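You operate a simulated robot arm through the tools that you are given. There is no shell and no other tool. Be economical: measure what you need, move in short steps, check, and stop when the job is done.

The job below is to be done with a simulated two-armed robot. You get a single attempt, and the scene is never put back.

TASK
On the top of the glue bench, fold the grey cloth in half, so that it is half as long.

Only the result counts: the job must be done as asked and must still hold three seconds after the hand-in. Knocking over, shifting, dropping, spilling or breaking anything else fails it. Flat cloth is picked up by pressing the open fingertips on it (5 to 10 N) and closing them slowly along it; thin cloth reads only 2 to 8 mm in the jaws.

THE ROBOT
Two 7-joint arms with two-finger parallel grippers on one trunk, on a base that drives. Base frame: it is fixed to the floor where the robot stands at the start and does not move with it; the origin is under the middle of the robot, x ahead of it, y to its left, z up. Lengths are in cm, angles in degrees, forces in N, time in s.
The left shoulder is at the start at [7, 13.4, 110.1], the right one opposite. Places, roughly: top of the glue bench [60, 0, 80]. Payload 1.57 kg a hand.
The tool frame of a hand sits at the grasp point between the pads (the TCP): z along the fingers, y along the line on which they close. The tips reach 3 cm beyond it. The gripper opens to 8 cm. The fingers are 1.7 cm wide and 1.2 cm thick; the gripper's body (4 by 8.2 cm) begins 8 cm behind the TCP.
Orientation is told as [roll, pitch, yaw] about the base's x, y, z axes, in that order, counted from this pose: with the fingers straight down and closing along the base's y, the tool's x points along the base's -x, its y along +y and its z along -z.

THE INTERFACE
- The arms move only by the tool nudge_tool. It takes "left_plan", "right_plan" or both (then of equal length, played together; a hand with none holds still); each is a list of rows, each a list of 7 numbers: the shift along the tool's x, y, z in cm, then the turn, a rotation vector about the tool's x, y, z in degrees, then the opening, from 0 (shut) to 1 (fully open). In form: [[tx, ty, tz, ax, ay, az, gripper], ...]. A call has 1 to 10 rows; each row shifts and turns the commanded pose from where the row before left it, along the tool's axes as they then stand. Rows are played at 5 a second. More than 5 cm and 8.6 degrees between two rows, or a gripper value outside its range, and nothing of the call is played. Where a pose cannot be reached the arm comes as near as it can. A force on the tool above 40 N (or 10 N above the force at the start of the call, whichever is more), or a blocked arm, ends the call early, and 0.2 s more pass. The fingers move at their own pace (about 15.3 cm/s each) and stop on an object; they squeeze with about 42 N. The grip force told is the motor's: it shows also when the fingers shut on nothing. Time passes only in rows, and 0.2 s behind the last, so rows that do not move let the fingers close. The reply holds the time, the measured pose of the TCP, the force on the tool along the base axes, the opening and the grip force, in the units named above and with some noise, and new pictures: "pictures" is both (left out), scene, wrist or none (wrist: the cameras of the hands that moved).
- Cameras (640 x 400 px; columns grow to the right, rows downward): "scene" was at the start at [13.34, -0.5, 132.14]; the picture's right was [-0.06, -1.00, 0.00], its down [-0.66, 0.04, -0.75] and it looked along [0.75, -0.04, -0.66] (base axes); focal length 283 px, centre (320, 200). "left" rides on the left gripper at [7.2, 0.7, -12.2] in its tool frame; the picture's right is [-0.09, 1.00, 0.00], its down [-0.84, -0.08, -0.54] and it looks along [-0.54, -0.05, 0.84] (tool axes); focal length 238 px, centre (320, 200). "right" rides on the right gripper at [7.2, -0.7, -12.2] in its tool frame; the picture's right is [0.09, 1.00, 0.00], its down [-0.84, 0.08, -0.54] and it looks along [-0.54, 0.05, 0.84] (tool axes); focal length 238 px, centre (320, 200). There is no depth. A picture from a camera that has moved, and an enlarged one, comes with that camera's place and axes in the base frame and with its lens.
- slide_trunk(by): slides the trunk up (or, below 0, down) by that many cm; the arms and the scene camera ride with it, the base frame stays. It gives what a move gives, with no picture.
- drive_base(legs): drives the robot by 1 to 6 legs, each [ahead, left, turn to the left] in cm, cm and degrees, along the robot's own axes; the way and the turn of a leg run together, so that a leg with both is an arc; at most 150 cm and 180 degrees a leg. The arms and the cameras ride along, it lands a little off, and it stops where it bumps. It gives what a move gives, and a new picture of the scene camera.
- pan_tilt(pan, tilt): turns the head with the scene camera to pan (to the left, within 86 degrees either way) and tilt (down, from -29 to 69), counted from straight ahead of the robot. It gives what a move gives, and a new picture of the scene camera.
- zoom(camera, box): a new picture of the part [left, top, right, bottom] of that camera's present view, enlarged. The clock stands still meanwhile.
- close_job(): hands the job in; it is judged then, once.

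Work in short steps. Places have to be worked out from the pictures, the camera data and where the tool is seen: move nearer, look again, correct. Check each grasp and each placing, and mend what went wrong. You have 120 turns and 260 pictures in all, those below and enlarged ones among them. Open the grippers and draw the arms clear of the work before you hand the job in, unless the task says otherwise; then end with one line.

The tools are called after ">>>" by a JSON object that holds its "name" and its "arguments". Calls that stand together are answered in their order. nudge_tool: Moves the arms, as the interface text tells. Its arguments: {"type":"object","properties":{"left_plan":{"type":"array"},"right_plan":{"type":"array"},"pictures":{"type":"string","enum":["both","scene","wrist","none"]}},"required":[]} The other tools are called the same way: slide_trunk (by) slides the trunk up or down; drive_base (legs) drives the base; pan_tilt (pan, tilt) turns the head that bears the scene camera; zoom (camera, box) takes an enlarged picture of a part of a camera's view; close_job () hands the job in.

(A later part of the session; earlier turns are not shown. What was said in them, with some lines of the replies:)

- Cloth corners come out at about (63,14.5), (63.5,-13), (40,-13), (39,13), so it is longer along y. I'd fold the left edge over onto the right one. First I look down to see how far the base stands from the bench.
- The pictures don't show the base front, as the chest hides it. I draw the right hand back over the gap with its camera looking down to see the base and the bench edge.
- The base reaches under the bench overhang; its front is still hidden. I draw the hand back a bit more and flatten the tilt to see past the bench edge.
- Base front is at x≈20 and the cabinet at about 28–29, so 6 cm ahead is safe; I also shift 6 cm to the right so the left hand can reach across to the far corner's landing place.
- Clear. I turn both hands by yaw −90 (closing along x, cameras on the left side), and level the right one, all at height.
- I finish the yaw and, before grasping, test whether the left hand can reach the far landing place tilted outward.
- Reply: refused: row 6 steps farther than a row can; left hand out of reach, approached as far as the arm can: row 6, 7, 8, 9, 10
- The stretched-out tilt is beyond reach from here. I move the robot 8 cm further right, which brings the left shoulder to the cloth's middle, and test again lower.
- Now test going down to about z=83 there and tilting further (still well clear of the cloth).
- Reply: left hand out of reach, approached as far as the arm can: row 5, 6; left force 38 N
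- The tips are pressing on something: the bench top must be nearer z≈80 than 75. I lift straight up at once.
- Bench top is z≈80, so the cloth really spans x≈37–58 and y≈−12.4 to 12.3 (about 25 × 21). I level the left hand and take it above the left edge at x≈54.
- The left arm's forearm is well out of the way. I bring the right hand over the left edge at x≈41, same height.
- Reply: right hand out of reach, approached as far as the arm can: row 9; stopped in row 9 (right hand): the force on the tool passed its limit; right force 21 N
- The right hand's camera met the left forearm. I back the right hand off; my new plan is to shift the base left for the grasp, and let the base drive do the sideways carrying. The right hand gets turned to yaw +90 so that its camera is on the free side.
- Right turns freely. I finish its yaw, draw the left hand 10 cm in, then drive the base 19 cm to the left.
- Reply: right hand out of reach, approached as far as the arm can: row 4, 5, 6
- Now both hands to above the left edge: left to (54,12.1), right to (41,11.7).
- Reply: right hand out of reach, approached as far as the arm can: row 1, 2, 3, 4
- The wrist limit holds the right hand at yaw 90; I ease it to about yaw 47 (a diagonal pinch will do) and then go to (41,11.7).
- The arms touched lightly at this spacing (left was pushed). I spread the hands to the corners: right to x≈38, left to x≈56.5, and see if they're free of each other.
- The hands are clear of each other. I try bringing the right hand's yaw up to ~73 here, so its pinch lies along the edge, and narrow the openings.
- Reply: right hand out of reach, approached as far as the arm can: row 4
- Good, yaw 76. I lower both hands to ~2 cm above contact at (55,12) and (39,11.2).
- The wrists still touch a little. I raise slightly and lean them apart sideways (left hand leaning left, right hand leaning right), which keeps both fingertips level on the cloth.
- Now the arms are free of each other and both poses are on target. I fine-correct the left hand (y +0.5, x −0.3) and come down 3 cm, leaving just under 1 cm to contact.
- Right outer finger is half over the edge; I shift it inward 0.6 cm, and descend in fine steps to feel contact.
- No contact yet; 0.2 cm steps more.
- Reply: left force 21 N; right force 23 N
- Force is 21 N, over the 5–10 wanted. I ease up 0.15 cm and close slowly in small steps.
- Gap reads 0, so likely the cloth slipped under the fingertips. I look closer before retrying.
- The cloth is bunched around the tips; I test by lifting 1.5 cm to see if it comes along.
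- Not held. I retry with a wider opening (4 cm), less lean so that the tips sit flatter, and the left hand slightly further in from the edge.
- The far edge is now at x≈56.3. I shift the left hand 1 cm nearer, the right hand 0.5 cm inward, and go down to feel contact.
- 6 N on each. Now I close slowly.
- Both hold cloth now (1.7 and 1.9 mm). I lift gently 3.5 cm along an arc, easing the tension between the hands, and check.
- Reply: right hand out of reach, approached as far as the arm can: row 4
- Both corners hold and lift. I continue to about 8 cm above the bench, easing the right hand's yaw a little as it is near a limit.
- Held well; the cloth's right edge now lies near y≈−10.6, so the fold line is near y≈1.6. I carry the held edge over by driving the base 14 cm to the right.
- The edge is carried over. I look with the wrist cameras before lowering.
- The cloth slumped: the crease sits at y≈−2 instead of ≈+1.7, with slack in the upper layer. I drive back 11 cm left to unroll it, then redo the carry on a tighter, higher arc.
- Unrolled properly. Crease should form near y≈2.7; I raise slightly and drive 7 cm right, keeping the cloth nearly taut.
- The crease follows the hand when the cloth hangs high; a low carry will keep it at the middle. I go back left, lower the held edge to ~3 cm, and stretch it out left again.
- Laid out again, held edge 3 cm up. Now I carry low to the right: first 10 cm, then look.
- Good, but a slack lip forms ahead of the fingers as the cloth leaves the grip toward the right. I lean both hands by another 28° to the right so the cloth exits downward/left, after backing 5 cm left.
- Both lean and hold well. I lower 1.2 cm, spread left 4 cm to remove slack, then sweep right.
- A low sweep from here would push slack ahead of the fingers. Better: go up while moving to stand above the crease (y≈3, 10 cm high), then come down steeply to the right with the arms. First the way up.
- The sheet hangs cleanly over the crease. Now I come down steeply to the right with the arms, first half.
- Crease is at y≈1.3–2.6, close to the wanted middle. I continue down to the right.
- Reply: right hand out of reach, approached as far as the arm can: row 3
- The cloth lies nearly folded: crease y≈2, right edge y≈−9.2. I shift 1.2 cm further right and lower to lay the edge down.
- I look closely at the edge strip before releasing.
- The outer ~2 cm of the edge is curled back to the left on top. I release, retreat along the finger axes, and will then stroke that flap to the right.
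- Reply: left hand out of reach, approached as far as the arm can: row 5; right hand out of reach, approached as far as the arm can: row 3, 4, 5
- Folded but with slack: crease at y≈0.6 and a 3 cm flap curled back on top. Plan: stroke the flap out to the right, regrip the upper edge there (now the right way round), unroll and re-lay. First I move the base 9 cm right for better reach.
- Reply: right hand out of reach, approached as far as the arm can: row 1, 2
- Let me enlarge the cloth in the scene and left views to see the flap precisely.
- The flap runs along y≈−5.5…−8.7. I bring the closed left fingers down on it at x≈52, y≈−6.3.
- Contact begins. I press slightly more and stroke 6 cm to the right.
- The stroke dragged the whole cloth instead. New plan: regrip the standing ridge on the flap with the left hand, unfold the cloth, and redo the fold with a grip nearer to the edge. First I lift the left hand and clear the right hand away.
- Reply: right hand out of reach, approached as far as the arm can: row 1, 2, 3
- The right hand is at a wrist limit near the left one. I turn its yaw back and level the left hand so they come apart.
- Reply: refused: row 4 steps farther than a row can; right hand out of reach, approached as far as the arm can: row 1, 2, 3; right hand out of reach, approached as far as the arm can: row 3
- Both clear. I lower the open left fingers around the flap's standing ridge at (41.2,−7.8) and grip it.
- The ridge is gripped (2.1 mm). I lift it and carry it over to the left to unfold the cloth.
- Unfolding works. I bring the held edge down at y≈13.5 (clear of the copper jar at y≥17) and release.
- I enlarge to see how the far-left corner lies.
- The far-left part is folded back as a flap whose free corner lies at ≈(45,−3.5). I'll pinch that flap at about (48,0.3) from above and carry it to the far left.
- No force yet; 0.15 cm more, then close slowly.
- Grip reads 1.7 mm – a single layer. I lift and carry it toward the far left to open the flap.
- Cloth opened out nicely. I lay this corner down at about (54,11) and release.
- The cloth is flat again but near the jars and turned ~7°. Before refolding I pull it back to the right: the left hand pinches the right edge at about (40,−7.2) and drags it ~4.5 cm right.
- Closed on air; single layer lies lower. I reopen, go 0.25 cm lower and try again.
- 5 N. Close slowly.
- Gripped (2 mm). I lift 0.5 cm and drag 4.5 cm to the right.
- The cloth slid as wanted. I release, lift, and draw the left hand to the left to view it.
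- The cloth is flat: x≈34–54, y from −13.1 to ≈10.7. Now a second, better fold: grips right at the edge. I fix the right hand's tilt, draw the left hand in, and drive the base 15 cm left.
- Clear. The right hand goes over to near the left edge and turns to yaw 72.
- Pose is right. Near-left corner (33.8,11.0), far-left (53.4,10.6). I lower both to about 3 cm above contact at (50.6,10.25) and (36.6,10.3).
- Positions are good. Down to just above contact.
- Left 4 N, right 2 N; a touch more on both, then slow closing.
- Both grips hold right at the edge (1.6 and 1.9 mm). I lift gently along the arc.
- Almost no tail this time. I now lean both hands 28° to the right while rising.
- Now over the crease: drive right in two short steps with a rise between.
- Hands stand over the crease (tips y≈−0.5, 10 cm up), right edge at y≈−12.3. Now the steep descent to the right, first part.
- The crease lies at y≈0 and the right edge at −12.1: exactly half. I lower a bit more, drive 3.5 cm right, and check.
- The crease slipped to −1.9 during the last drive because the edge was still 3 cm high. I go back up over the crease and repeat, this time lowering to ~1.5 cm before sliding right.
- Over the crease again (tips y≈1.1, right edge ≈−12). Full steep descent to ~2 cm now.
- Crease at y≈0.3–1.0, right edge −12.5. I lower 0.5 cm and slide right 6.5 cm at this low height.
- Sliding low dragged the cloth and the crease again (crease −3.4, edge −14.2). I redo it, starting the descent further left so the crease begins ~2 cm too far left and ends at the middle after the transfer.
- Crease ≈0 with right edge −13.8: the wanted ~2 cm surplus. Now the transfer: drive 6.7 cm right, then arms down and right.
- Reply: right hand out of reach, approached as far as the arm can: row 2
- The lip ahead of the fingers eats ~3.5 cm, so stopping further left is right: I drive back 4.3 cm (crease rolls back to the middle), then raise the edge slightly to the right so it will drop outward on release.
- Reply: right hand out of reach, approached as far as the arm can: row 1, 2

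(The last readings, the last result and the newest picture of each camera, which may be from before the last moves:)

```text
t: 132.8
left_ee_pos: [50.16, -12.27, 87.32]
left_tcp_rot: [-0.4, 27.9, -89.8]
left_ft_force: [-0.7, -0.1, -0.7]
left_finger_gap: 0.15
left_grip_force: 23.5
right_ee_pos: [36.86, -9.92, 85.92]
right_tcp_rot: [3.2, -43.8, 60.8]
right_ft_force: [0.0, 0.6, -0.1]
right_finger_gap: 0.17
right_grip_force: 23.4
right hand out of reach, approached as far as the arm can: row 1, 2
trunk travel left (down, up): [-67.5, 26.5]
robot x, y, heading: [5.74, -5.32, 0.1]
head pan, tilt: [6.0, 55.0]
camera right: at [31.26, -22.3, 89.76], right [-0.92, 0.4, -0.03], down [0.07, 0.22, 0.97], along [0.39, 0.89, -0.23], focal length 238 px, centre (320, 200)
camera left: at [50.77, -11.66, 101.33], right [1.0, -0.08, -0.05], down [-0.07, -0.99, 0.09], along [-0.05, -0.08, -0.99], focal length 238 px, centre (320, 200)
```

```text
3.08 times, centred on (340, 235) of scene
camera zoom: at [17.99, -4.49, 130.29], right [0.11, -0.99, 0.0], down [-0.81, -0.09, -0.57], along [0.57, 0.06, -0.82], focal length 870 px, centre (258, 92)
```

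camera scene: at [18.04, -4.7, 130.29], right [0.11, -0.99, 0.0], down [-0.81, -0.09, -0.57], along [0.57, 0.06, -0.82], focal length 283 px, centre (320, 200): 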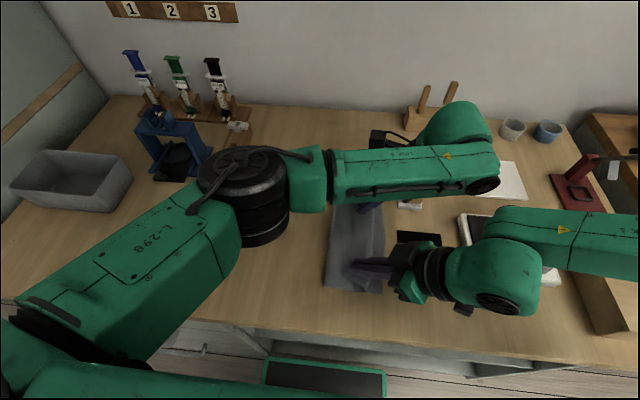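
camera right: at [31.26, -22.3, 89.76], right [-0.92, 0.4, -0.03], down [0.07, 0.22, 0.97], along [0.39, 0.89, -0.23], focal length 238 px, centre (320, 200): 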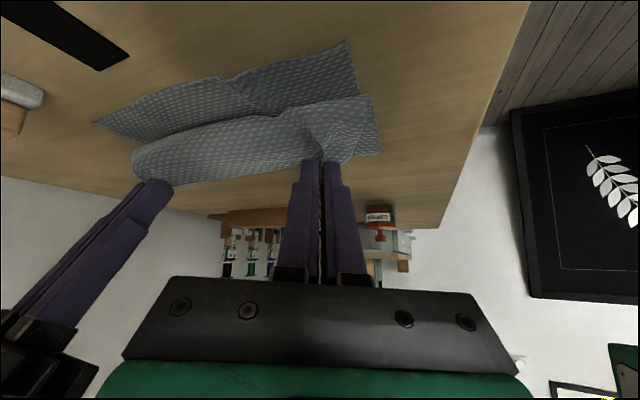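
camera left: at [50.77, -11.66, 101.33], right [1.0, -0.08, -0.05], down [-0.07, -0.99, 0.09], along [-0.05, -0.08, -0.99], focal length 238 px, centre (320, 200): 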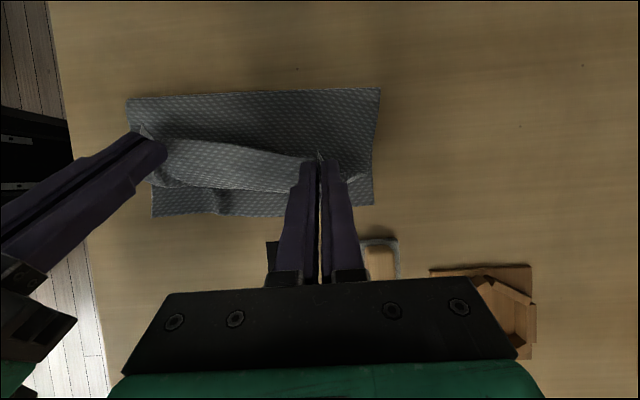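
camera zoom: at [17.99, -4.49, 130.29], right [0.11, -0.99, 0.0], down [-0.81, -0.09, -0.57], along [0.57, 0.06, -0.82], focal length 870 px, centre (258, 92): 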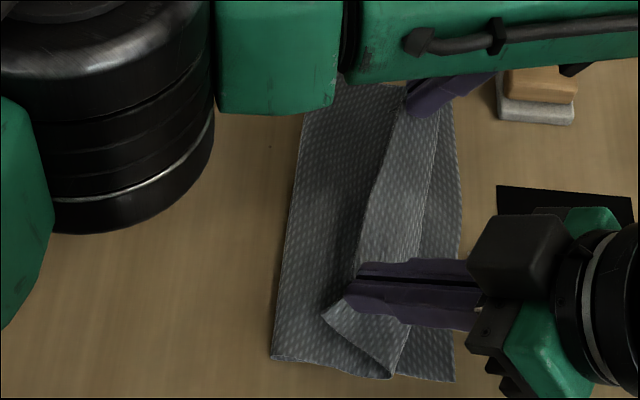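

The held edge is hairpinned since I pulled back without the crease following. Last improved pass: back over the crease, steep descent, transfer at ~4 cm height (no lip), then release while moving right so the edge falls outward.

>>> {"name": "nudge_tool", "arguments": {"left_plan": [[2.55, 0, 0.11, 0, 0, 0, 0], [2.55, 0, 0.11, 0, 0, 0, 0], [2.55, 0, 0.11, 0, 0, 0, 0], [2.55, 0, 0.11, 0, 0, 0, 0]], "right_plan": [[-1.98, 0.82, 0.09, 0, 0, 0, 0], [-1.98, 0.82, 0.09, 0, 0, 0, 0], [-1.98, 0.82, 0.09, 0, 0, 0, 0], [-1.98, 0.82, 0.09, 0, 0, 0, 0]], "pictures": "none"}}

>>> {"name": "drive_base", "arguments": {"legs": [[0, 2.7, 0]]}}

>>> {"name": "nudge_tool", "arguments": {"left_plan": [[0, 0, 0, 0, 0, 0, 0], [0, 0, 0, 0, 0, 0, 0], [-1.41, 0, 0.95, 0, 0, 0, 0], [-1.67, 0, 0.81, 0, 0, 0, 0], [-1.93, 0, 0.44, 0, 0, 0, 0], [-2.1, 0, 0.13, 0, 0, 0, 0]], "right_plan": [[0, 0, 0, 0, 0, 0, 0], [0, 0, 0, 0, 0, 0, 0], [1.54, -0.39, 0.6, 0, 0, 0, 0], [1.73, -0.53, 0.42, 0, 0, 0, 0], [1.85, -0.73, 0.03, 0, 0, 0, 0], [1.9, -0.87, -0.29, 0, 0, 0, 0]], "pictures": "none"}}

>>> {"name": "drive_base", "arguments": {"legs": [[0, -6, 0]]}}

>>> {"name": "nudge_tool", "arguments": {"left_plan": [[-0.65, 0, -0.91, 0, 0, 0, 0]], "right_plan": [[0.29, -0.49, -0.97, 0, 0, 0, 0]], "pictures": "wrist"}}

```text
t: 133.8
left_ee_pos: [50.27, -3.0, 91.61]
left_tcp_rot: [-0.2, 27.8, -89.9]
left_ft_force: [-0.4, 0.9, 0.3]
left_finger_gap: 0.17
left_grip_force: 24.0
right_ee_pos: [36.72, -3.04, 91.35]
right_tcp_rot: [3.1, -43.7, 61.0]
right_ft_force: [1.1, 0.9, 0.6]
right_finger_gap: 0.14
right_grip_force: 23.4
trunk travel left (down, up): [-67.5, 26.5]
robot x, y, heading: [5.9, -5.41, -0.1]
head pan, tilt: [6.0, 55.0]
```

```text
t: 134.6
left_ee_pos: [50.13, -0.76, 91.6]
left_tcp_rot: [-0.2, 28.0, -89.8]
left_ft_force: [-0.8, -0.9, -0.9]
left_finger_gap: 0.17
left_grip_force: 23.6
right_ee_pos: [36.77, -0.7, 91.28]
right_tcp_rot: [3.2, -43.9, 60.7]
right_ft_force: [-0.2, -0.4, 0.0]
right_finger_gap: 0.16
right_grip_force: 23.6
trunk travel left (down, up): [-67.5, 26.5]
robot x, y, heading: [6.09, -2.68, -0.0]
head pan, tilt: [6.0, 55.0]
camera scene: at [18.03, -2.25, 130.29], right [0.11, -0.99, 0.0], down [-0.81, -0.08, -0.57], along [0.57, 0.06, -0.82], focal length 283 px, centre (320, 200)
```

scene: 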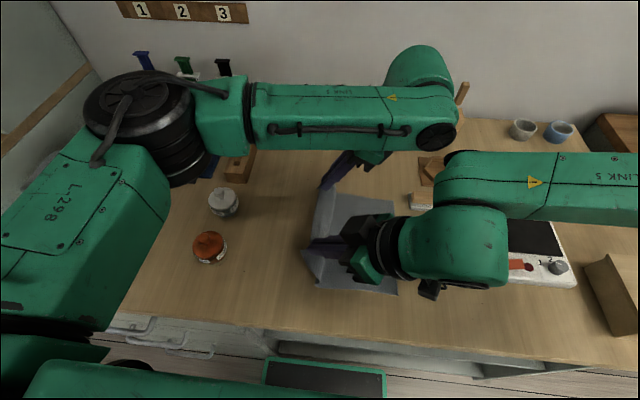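

```text
t: 136.0
left_ee_pos: [50.22, -6.02, 86.22]
left_tcp_rot: [-0.3, 28.0, -89.9]
left_ft_force: [-0.7, -0.1, 0.5]
left_finger_gap: 0.15
left_grip_force: 23.4
right_ee_pos: [36.71, -5.85, 85.76]
right_tcp_rot: [3.1, -43.8, 60.8]
right_ft_force: [0.2, -0.1, 0.1]
right_finger_gap: 0.16
right_grip_force: 23.0
trunk travel left (down, up): [-67.5, 26.5]
robot x, y, heading: [5.76, -2.72, 0.2]
head pan, tilt: [6.0, 55.0]
```

```text
t: 137.0
left_ee_pos: [50.28, -11.85, 86.38]
left_tcp_rot: [-0.3, 28.0, -89.7]
left_ft_force: [-0.2, -0.6, 0.3]
left_finger_gap: 0.16
left_grip_force: 23.2
right_ee_pos: [36.7, -11.66, 85.84]
right_tcp_rot: [3.1, -43.7, 60.7]
right_ft_force: [-0.2, 0.4, -0.1]
right_finger_gap: 0.18
right_grip_force: 23.1
trunk travel left (down, up): [-67.5, 26.5]
robot x, y, heading: [6.26, -8.68, -0.0]
head pan, tilt: [6.0, 55.0]
camera scene: at [18.02, -7.81, 130.3], right [0.11, -0.99, 0.0], down [-0.81, -0.09, -0.57], along [0.57, 0.06, -0.82], focal length 283 px, centre (320, 200)
```

scene: 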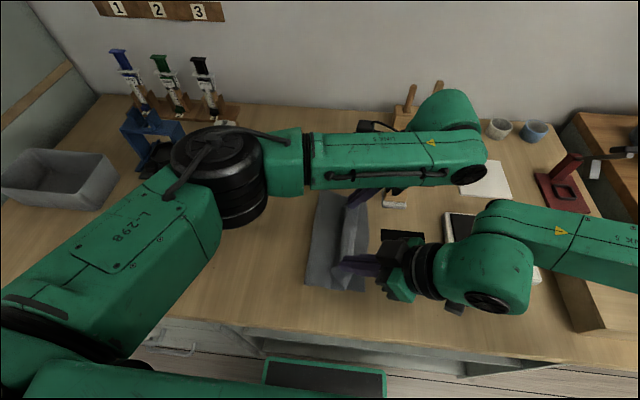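

```text
t: 137.4
left_ee_pos: [50.12, -12.71, 86.86]
left_tcp_rot: [-0.2, 27.8, -89.7]
left_ft_force: [-0.8, 0.1, -0.2]
left_finger_gap: 0.18
left_grip_force: 23.7
right_ee_pos: [36.65, -12.51, 86.24]
right_tcp_rot: [3.1, -43.7, 60.7]
right_ft_force: [0.4, -0.2, 0.0]
right_finger_gap: 0.16
right_grip_force: 23.5
trunk travel left (down, up): [-67.5, 26.5]
robot x, y, heading: [6.1, -8.82, 0.1]
head pan, tilt: [6.0, 55.0]
camera right: at [31.16, -24.96, 90.06], right [-0.92, 0.39, -0.02], down [0.07, 0.22, 0.97], along [0.39, 0.89, -0.23], focal length 238 px, centre (320, 200)
camera left: at [50.8, -12.0, 100.87], right [1.0, -0.08, -0.05], down [-0.07, -0.99, 0.09], along [-0.05, -0.09, -0.99], focal length 238 px, centre (320, 200)
```

right: 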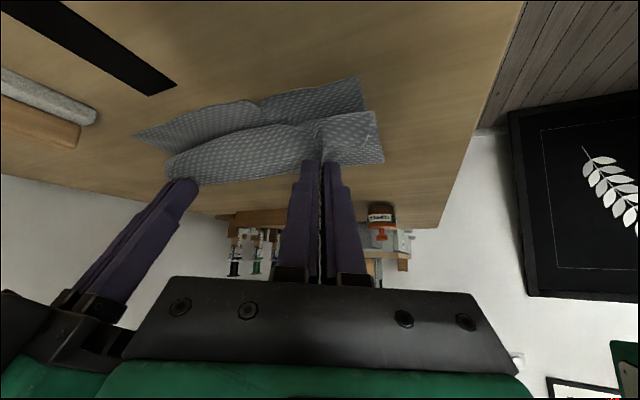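
left: 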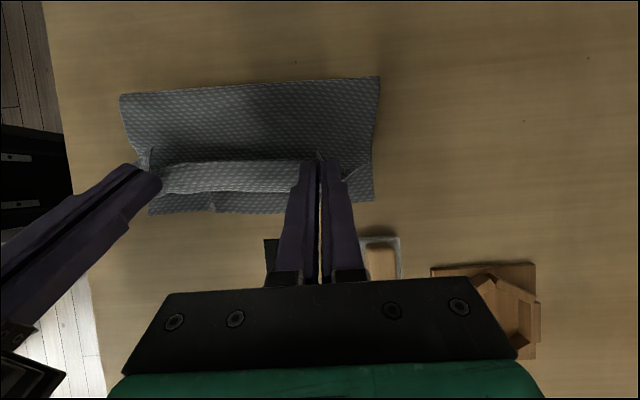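

Crease −3.7, right edge −14; a hairpin of slack remains at the held edge. I raise 1.2 cm and drive 3 cm right to straighten it, then open while withdrawing to the right so the edge falls outward.

>>> {"name": "nudge_tool", "arguments": {"left_plan": [[0.56, 0, -1.06, 0, 0, 0, 0]], "right_plan": [[-0.83, 0, -0.87, 0, 0, 0, 0]], "pictures": "none"}}

>>> {"name": "drive_base", "arguments": {"legs": [[0, -3, 0]]}}

>>> {"name": "nudge_tool", "arguments": {"left_plan": [[-0.6, 0, 0.2, 0, 0, 0, 0], [-0.8, 0, -0.4, 0, 0, 0, 0.35], [-0.3, 0, -2, 0, 0, 0, 0.4], [0, 0, -3, 0, 0, 0, 0.4], [1.5, 0, -3, 0, 0, 0, 0.4]], "right_plan": [[0.6, -0.3, 0, 0, 0, 0, 0], [0.6, -0.3, -0.5, 0, 0, 0, 0.35], [0.2, 0, -2, 0, 0, 0, 0.4], [0, 0, -3, 0, 0, 0, 0.4], [-1.5, 0, -2, 0, 0, 0, 0.4]], "pictures": "both"}}

>>> {"name": "zoom", "arguments": {"camera": "scene", "box": [260, 160, 436, 300]}}

```text
t: 137.8
left_ee_pos: [50.26, -12.66, 87.99]
left_tcp_rot: [-0.3, 27.9, -89.7]
left_ft_force: [-0.7, 0.2, -0.5]
left_finger_gap: 0.18
left_grip_force: 23.9
right_ee_pos: [36.72, -12.67, 87.55]
right_tcp_rot: [3.0, -43.7, 60.7]
right_ft_force: [-0.2, -0.4, -0.1]
right_finger_gap: 0.16
right_grip_force: 22.7
trunk travel left (down, up): [-67.5, 26.5]
robot x, y, heading: [6.04, -8.54, 0.1]
head pan, tilt: [6.0, 55.0]
```

```text
t: 138.7
left_ee_pos: [50.3, -15.59, 87.9]
left_tcp_rot: [-0.4, 27.9, -89.8]
left_ft_force: [0.4, 1.1, -0.6]
left_finger_gap: 0.19
left_grip_force: 23.5
right_ee_pos: [36.81, -15.55, 87.49]
right_tcp_rot: [3.0, -43.6, 60.8]
right_ft_force: [0.4, 0.3, -0.7]
right_finger_gap: 0.18
right_grip_force: 23.5
trunk travel left (down, up): [-67.5, 26.5]
robot x, y, heading: [5.84, -11.38, 0.2]
head pan, tilt: [6.0, 55.0]
camera scene: at [18.02, -10.59, 130.29], right [0.11, -0.99, 0.0], down [-0.81, -0.09, -0.57], along [0.57, 0.06, -0.82], focal length 283 px, centre (320, 200)
```

scene: 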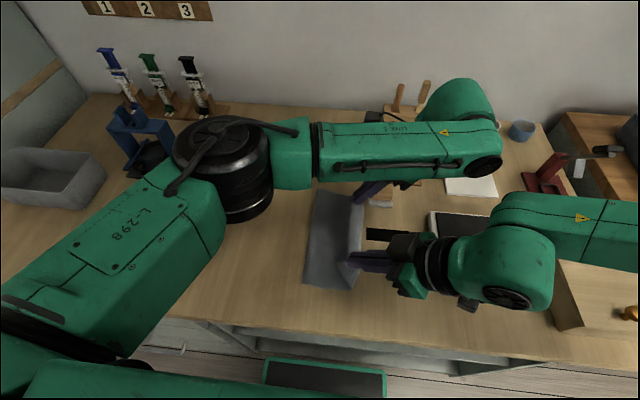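

```text
t: 139.8
left_ee_pos: [50.15, -19.66, 95.29]
left_tcp_rot: [-0.2, 27.8, -89.8]
left_ft_force: [0.8, -0.2, -1.1]
left_finger_gap: 3.23
left_grip_force: 0.0
right_ee_pos: [35.66, -15.09, 91.35]
right_tcp_rot: [2.9, -43.7, 60.7]
right_ft_force: [-0.4, 0.2, -1.0]
right_finger_gap: 3.17
right_grip_force: 0.2
right hand out of reach, approached as far as the arm can: row 2, 3, 4, 5
trunk travel left (down, up): [-67.5, 26.5]
robot x, y, heading: [5.96, -11.26, -0.1]
head pan, tilt: [6.0, 55.0]
camera scene: at [17.97, -10.75, 130.29], right [0.11, -0.99, 0.0], down [-0.81, -0.09, -0.57], along [0.57, 0.06, -0.82], focal length 283 px, centre (320, 200)
camera right: at [30.05, -27.44, 95.18], right [-0.92, 0.4, -0.03], down [0.07, 0.22, 0.97], along [0.39, 0.89, -0.23], focal length 238 px, centre (320, 200)
camera left: at [50.72, -18.89, 109.28], right [1.0, -0.08, -0.05], down [-0.07, -0.99, 0.09], along [-0.05, -0.09, -0.99], focal length 238 px, centre (320, 200)
```

scene: 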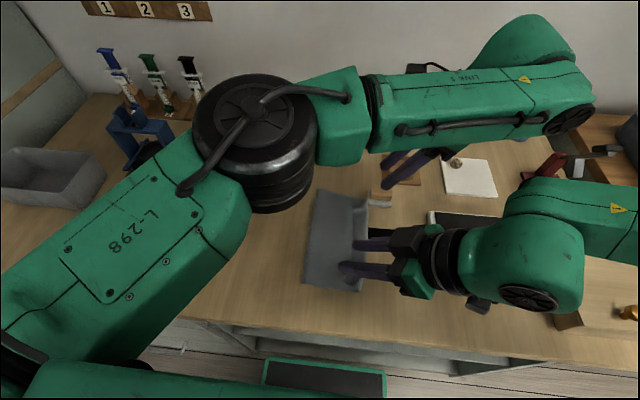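
right: 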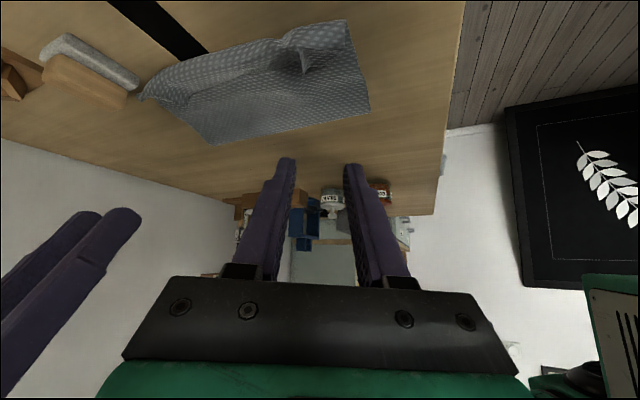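
left: 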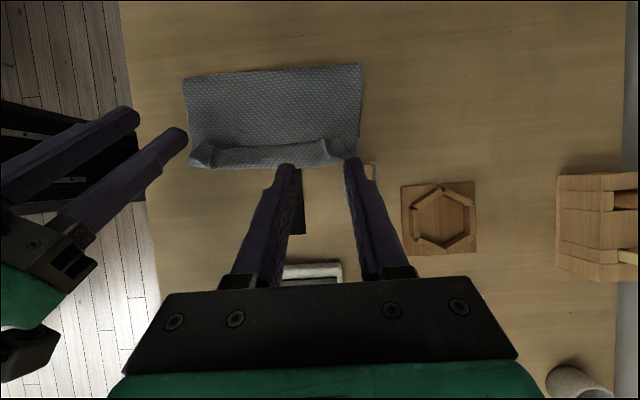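

```text
2.86 times, centred on (348, 230) of scene
camera zoom: at [17.97, -10.75, 130.29], right [0.11, -0.99, 0.0], down [-0.81, -0.09, -0.57], along [0.57, 0.06, -0.82], focal length 808 px, centre (240, 114)
```

zoom: 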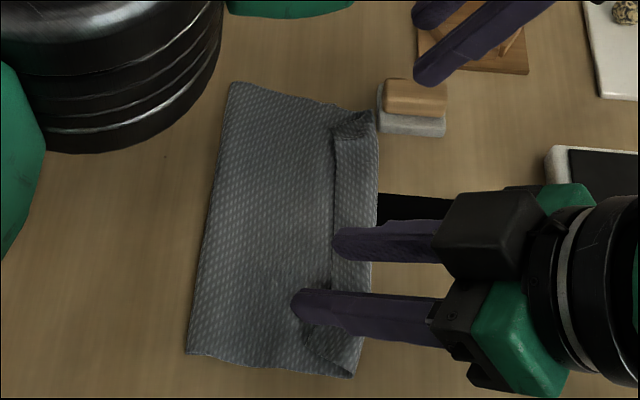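

The cloth lies folded, about 11 cm wide now. I withdraw both arms up and away and look at it.

>>> {"name": "nudge_tool", "arguments": {"left_plan": [[2.5, 0, -3, 0, 0, 0, 0.4], [3.5, 0, -2, 0, 0, 0, 0.4], [4.2, 0, 2, 0, 0, 0, 0.4], [4.2, 0, 2, 0, 0, 0, 0.4], [4.2, 0, 2, 0, 0, 0, 0.4], [4.2, 0, 2, 0, 0, 0, 0.4], [4.2, 0, 2, 0, 0, 0, 0.4]], "right_plan": [[0, 0, -1, 0, 0, 8.5, 0.4], [0, 0, 0, 0, 0, 8.5, 0.4], [0, 0, 0, 0, 8, 0, 0.4], [0, 0, 0, 0, 8, 0, 0.4], [0, 0, 0, 0, 8, 0, 0.4], [2.5, -3.5, -1, 0, 0, 0, 0.4], [2.5, -3.5, -1, 0, 0, 0, 0.4]], "pictures": "both"}}

>>> {"name": "zoom", "arguments": {"camera": "scene", "box": [270, 170, 446, 310]}}

```text
t: 141.4
left_ee_pos: [50.18, 6.65, 103.46]
left_tcp_rot: [-0.3, 27.7, -89.8]
left_ft_force: [0.3, 0.3, 0.0]
left_finger_gap: 3.2
left_grip_force: 0.2
right_ee_pos: [36.6, -19.67, 91.38]
right_tcp_rot: [14.5, -17.4, 45.9]
right_ft_force: [-0.6, 0.3, 0.6]
right_finger_gap: 3.16
right_grip_force: 0.0
right hand out of reach, approached as far as the arm can: row 1, 7
trunk travel left (down, up): [-67.5, 26.5]
robot x, y, heading: [5.98, -11.43, 0.0]
head pan, tilt: [6.0, 55.0]
camera scene: at [17.98, -10.5, 130.3], right [0.11, -0.99, 0.0], down [-0.81, -0.09, -0.57], along [0.57, 0.06, -0.82], focal length 283 px, centre (320, 200)
camera right: at [32.07, -29.64, 100.3], right [-0.81, 0.55, 0.21], down [0.49, 0.42, 0.77], along [0.34, 0.72, -0.6], focal length 238 px, centre (320, 200)
camera left: at [50.73, 7.48, 117.5], right [1.0, -0.08, -0.05], down [-0.07, -0.99, 0.09], along [-0.05, -0.09, -0.99], focal length 238 px, centre (320, 200)
```

scene: 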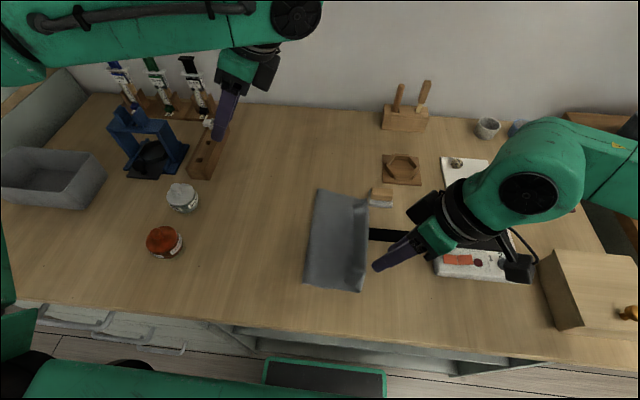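
right: 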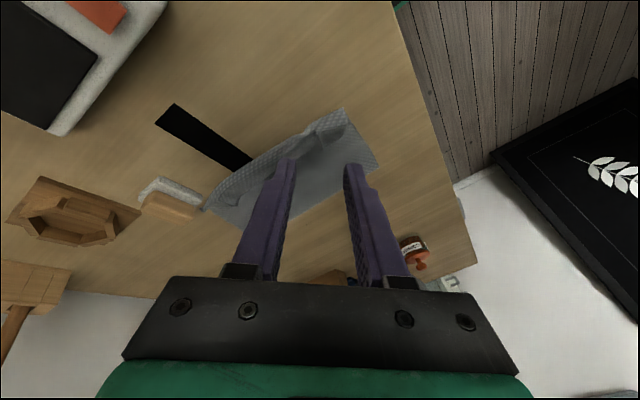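
left: 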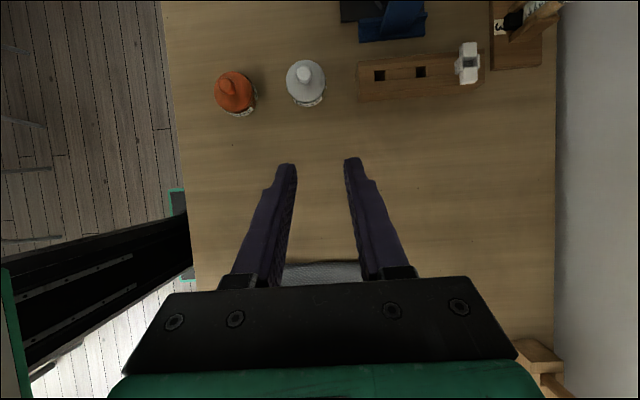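

```text
2.86 times, centred on (358, 240) of scene
camera zoom: at [17.98, -10.5, 130.3], right [0.11, -0.99, 0.0], down [-0.81, -0.09, -0.57], along [0.57, 0.06, -0.82], focal length 808 px, centre (211, 86)
```

zoom: 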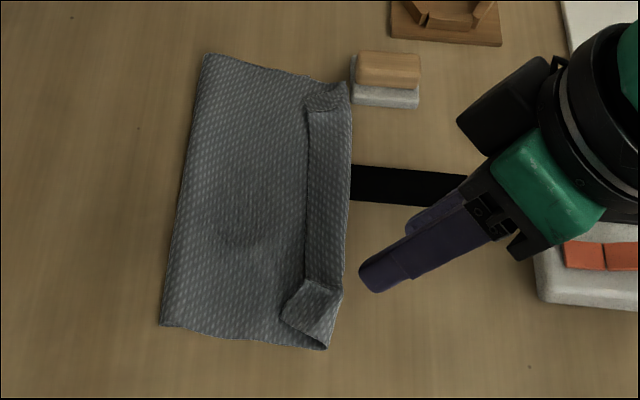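

The fold is neat except for a ~2.8 cm strip of the upper edge rolled back (y −14.3 to −17.2). I try to unroll it: pinch its free edge mid-way and lay it outward. First I move the base right to clear the right hand and bring the left hand above (43.7,−14.9).

>>> {"name": "drive_base", "arguments": {"legs": [[0, -8, 0]]}}

>>> {"name": "nudge_tool", "arguments": {"left_plan": [[0, -1.6, 0, 0, -7, 0, 0.35], [0, -1.6, 0, 0, -7, 0, 0.35], [0, -1.6, 0, 0, -7, 0, 0.35], [0, -1.6, 0, 0, -7, 0, 0.35], [-4.5, 0, 0, 0, 0, 0, 0.35], [-4.5, 0, 0, 0, 0, 0, 0.35], [-4.4, 0, 1, 0, 0, 0, 0.35], [0, 0, 4.5, 0, 0, 0, 0.35], [0, 0, 4.5, 0, 0, 0, 0.35], [0, 0, 4.5, 0, 0, 0, 0.35]], "pictures": "wrist"}}

```text
t: 142.5
left_ee_pos: [50.22, -1.25, 103.33]
left_tcp_rot: [-0.2, 27.7, -89.8]
left_ft_force: [0.0, -0.9, 0.2]
left_finger_gap: 3.2
left_grip_force: 0.0
right_ee_pos: [36.78, -27.56, 91.33]
right_tcp_rot: [14.5, -17.4, 45.8]
right_ft_force: [0.4, -0.5, 0.2]
right_finger_gap: 3.2
right_grip_force: 0.1
trunk travel left (down, up): [-67.5, 26.5]
robot x, y, heading: [5.87, -19.35, 0.4]
head pan, tilt: [6.0, 55.0]
camera scene: at [18.03, -18.51, 130.29], right [0.11, -0.99, 0.0], down [-0.81, -0.09, -0.57], along [0.57, 0.06, -0.82], focal length 283 px, centre (320, 200)
```

scene: 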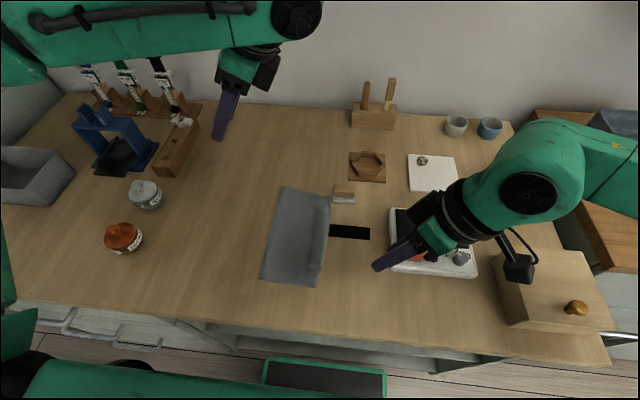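

```text
t: 144.7
left_ee_pos: [43.73, -14.63, 88.89]
left_tcp_rot: [-0.2, -0.1, -89.6]
left_ft_force: [0.1, 0.0, -0.7]
left_finger_gap: 2.78
left_grip_force: 0.1
right_ee_pos: [36.76, -27.69, 91.21]
right_tcp_rot: [14.6, -17.4, 45.9]
right_ft_force: [-0.2, -0.3, 0.1]
right_finger_gap: 3.2
right_grip_force: 0.1
trunk travel left (down, up): [-67.5, 26.5]
robot x, y, heading: [5.78, -19.5, -0.3]
head pan, tilt: [6.0, 55.0]
camera left: at [44.36, -7.36, 101.07], right [1.0, -0.09, 0.0], down [-0.07, -0.84, 0.54], along [-0.05, -0.54, -0.84], focal length 238 px, centre (320, 200)
```

left: 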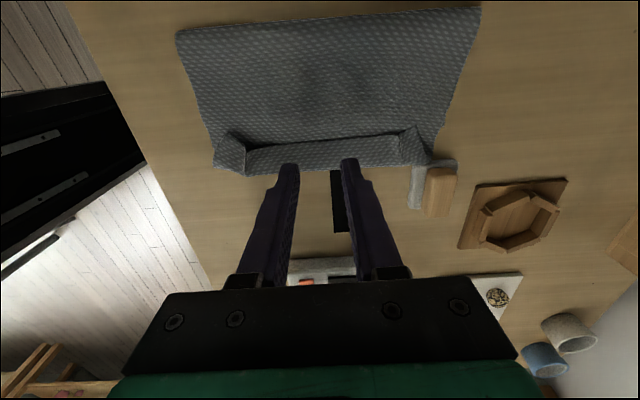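

I shift 0.8 cm right, go down onto the strip and pinch it lightly.

>>> {"name": "nudge_tool", "arguments": {"left_plan": [[-0.8, 0, 2.5, 0, 0, 0, 0.35], [0, 0, 2.6, 0, 0, 0, 0.35], [0, 0, 0.55, 0, 0, 0, 0.35], [0, 0, 0, 0, 0, 0, 0.3], [0, 0, 0, 0, 0, 0, 0.24], [0, 0, 0, 0, 0, 0, 0.18], [0, 0, 0, 0, 0, 0, 0.12], [0, 0, 0, 0, 0, 0, 0.06], [0, 0, 0, 0, 0, 0, 0], [0, 0, 0, 0, 0, 0, 0]], "pictures": "wrist"}}

```text
t: 146.9
left_ee_pos: [43.75, -15.51, 83.41]
left_tcp_rot: [-0.2, -0.1, -89.6]
left_ft_force: [-0.8, -0.8, -0.5]
left_finger_gap: 0.0
left_grip_force: 21.6
right_ee_pos: [36.89, -27.77, 91.37]
right_tcp_rot: [14.4, -17.5, 45.9]
right_ft_force: [-0.9, 0.9, 0.3]
right_finger_gap: 3.19
right_grip_force: 0.1
trunk travel left (down, up): [-67.5, 26.5]
robot x, y, heading: [5.98, -19.48, 0.1]
head pan, tilt: [6.0, 55.0]
camera left: at [44.33, -8.3, 95.46], right [1.0, -0.09, 0.0], down [-0.07, -0.84, 0.54], along [-0.05, -0.54, -0.84], focal length 238 px, centre (320, 200)
```

left: 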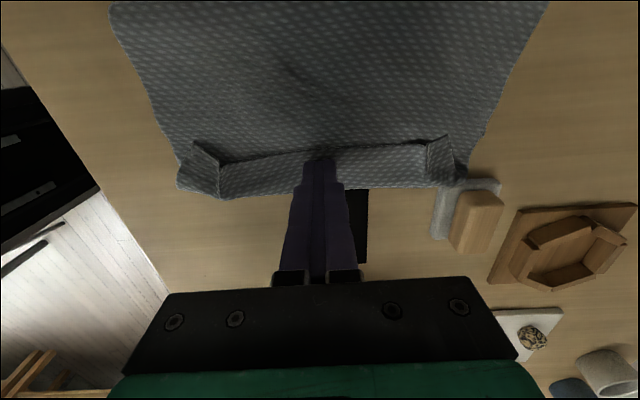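

Closed on nothing; I retry 0.2 cm lower.

>>> {"name": "nudge_tool", "arguments": {"left_plan": [[0, 0, -0.5, 0, 0, 0, 0.35], [0, 0, 0, 0, 0, 0, 0.35], [0, 0, 0.72, 0, 0, 0, 0.35], [0, 0, 0, 0, 0, 0, 0.29], [0, 0, 0, 0, 0, 0, 0.23], [0, 0, 0, 0, 0, 0, 0.17], [0, 0, 0, 0, 0, 0, 0.11], [0, 0, 0, 0, 0, 0, 0.05], [0, 0, 0, 0, 0, 0, 0], [0, 0, 0, 0, 0, 0, 0]], "pictures": "wrist"}}

```text
t: 149.1
left_ee_pos: [43.7, -15.55, 83.2]
left_tcp_rot: [-0.3, -0.1, -89.5]
left_ft_force: [0.6, -0.8, 13.5]
left_finger_gap: 0.23
left_grip_force: 23.5
right_ee_pos: [36.68, -27.68, 91.34]
right_tcp_rot: [14.5, -17.4, 45.9]
right_ft_force: [-0.1, 0.3, -0.6]
right_finger_gap: 3.21
right_grip_force: 0.2
trunk travel left (down, up): [-67.5, 26.5]
robot x, y, heading: [5.94, -19.33, 0.2]
head pan, tilt: [6.0, 55.0]
camera left: at [44.3, -8.35, 95.28], right [1.0, -0.09, 0.0], down [-0.07, -0.84, 0.54], along [-0.05, -0.54, -0.84], focal length 238 px, centre (320, 200)
```

left: 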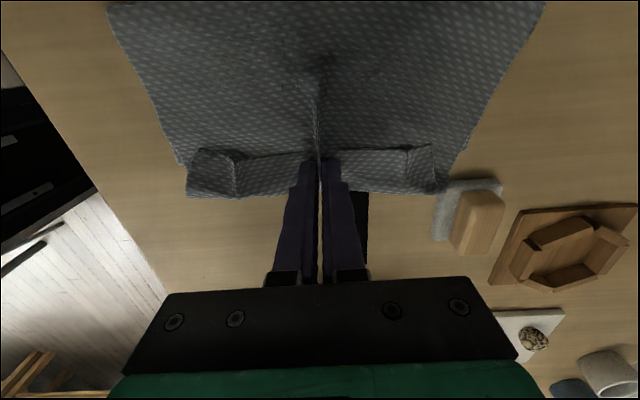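

Gripped (2.3 mm). I lift 2.5 cm, carry it 3 cm right, lower and release, then rise and look.

>>> {"name": "nudge_tool", "arguments": {"left_plan": [[0, 0, -1.3, 0, 0, 0, 0], [-0.5, 0, -1.2, 0, 0, 0, 0], [-1.3, 0, 0, 0, 0, 0, 0], [-1.3, 0, 0.7, 0, 0, 0, 0], [-0.3, 0, 0.8, 0, 0, 0, 0], [0, 0, 0, 0, 0, 0, 0.3], [0, 0, -2.5, 0, 0, 0, 0.3], [0, 0, -4, 0, 0, 0, 0.3], [4, 0, -4, 0, 0, 0, 0.3], [4.5, 0, -2, 0, 0, 0, 0.3]], "pictures": "scene"}}

>>> {"name": "zoom", "arguments": {"camera": "left", "box": [160, 100, 480, 300]}}

>>> {"name": "zoom", "arguments": {"camera": "scene", "box": [230, 170, 390, 300]}}

```text
refused: row 9 steps farther than a row can; nothing moved
```

```text
2.00 times, centred on (320, 200) of left
camera zoom: at [44.3, -8.35, 95.28], right [1.0, -0.09, 0.0], down [-0.07, -0.84, 0.54], along [-0.05, -0.54, -0.84], focal length 477 px, centre (320, 200)
```

zoom: 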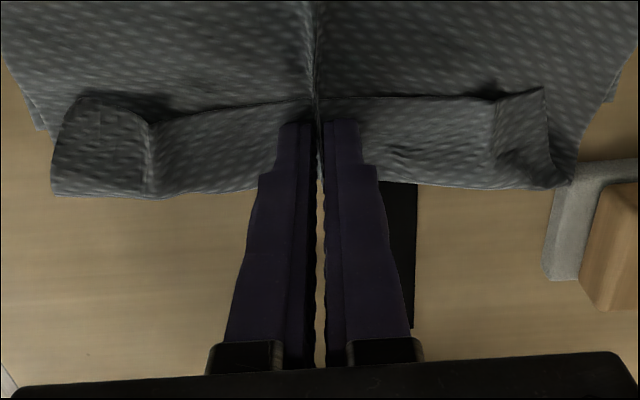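

```text
3.08 times, centred on (310, 235) of scene
camera zoom: at [17.9, -18.64, 130.31], right [0.11, -0.99, 0.0], down [-0.81, -0.09, -0.57], along [0.57, 0.06, -0.82], focal length 870 px, centre (351, 92)
```

zoom: 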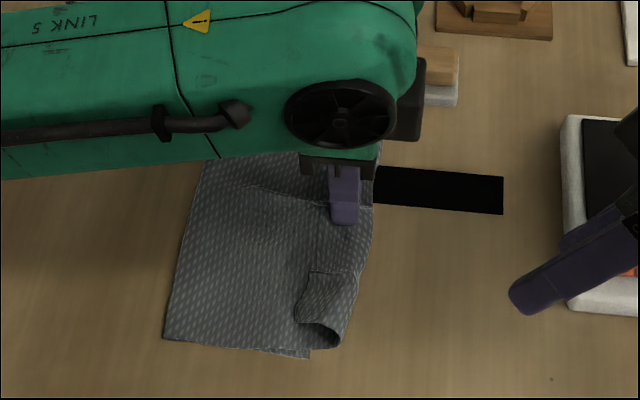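

The strip is gripped together with the upper layer, and the fold now measures about 11.5 cm of the original 24 – close to half – so unrolling would only lengthen it. I let go gently and withdraw both arms.

>>> {"name": "nudge_tool", "arguments": {"left_plan": [[0, 0, 0, 0, 0, 0, 0.1], [0, 0, 0, 0, 0, 0, 0.25], [0, 0, 0, 0, 0, 0, 0.4], [0, 0, -3, 0, 0, 0, 0.4], [0, 0, -4.5, 0, 0, 0, 0.4], [0, 0, -4.5, 0, 0, 0, 0.4], [3, 0, -3, 0, 0, 0, 0.4], [4.5, 0, 0, 0, 0, 0, 0.4], [4.5, 0, 0, 0, 0, 0, 0.4], [4.5, 0, 0, 0, 0, 0, 0.4]], "pictures": "both"}}

>>> {"name": "zoom", "arguments": {"camera": "scene", "box": [230, 170, 390, 300]}}

```text
t: 151.3
left_ee_pos: [43.69, 0.85, 98.2]
left_tcp_rot: [-0.2, -0.2, -89.8]
left_ft_force: [0.0, 0.9, 0.2]
left_finger_gap: 3.21
left_grip_force: 0.1
right_ee_pos: [36.69, -27.65, 91.34]
right_tcp_rot: [14.5, -17.4, 45.9]
right_ft_force: [-0.6, 0.4, -0.2]
right_finger_gap: 3.17
right_grip_force: 0.1
trunk travel left (down, up): [-67.5, 26.5]
robot x, y, heading: [5.86, -19.57, -0.2]
head pan, tilt: [6.0, 55.0]
camera scene: at [17.95, -18.44, 130.3], right [0.11, -0.99, 0.0], down [-0.81, -0.09, -0.57], along [0.57, 0.06, -0.82], focal length 283 px, centre (320, 200)
camera left: at [44.19, 8.11, 110.32], right [1.0, -0.09, 0.0], down [-0.07, -0.84, 0.54], along [-0.05, -0.54, -0.84], focal length 238 px, centre (320, 200)
```

scene: 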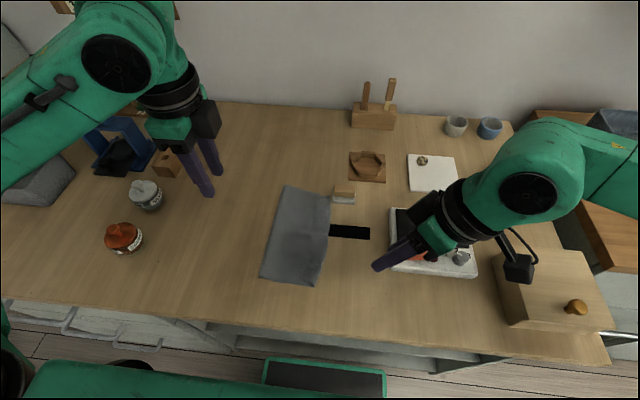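
left: 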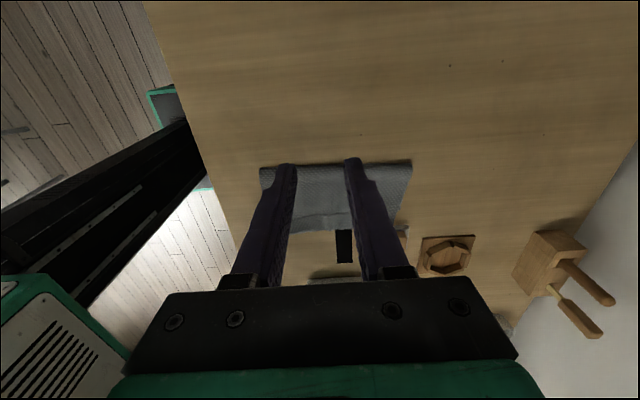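

```text
3.08 times, centred on (310, 235) of scene
camera zoom: at [17.95, -18.44, 130.3], right [0.11, -0.99, 0.0], down [-0.81, -0.09, -0.57], along [0.57, 0.06, -0.82], focal length 870 px, centre (351, 92)
```

zoom: 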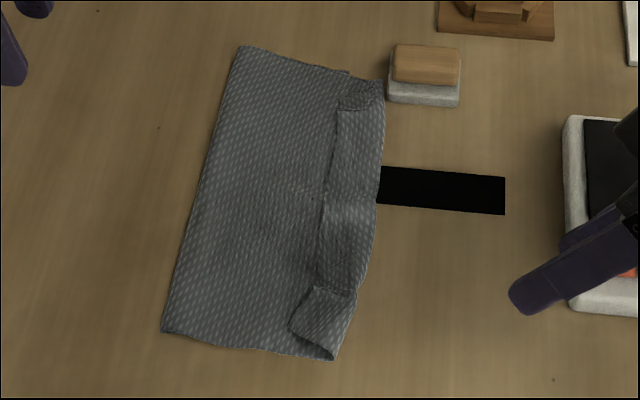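

The cloth lies folded along its length, roughly 11 cm of its original 24. The other items look unmoved, and both hands are open and clear, so I hand in.

>>> {"name": "close_job", "arguments": {}}

```text
The job is handed in.
```

I folded the grey cloth across its length on the glue bench and handed the job in, but the fold is not perfect. It measures about 11 cm of the original 24 cm. A strip about 3 cm wide along the upper edge is rolled back on top, and the two layers are about 2.5 cm out of line. Nothing else on the bench looked moved in the last pictures, though the cloth's edge came right up to the small wooden block, and both hands were open and clear.
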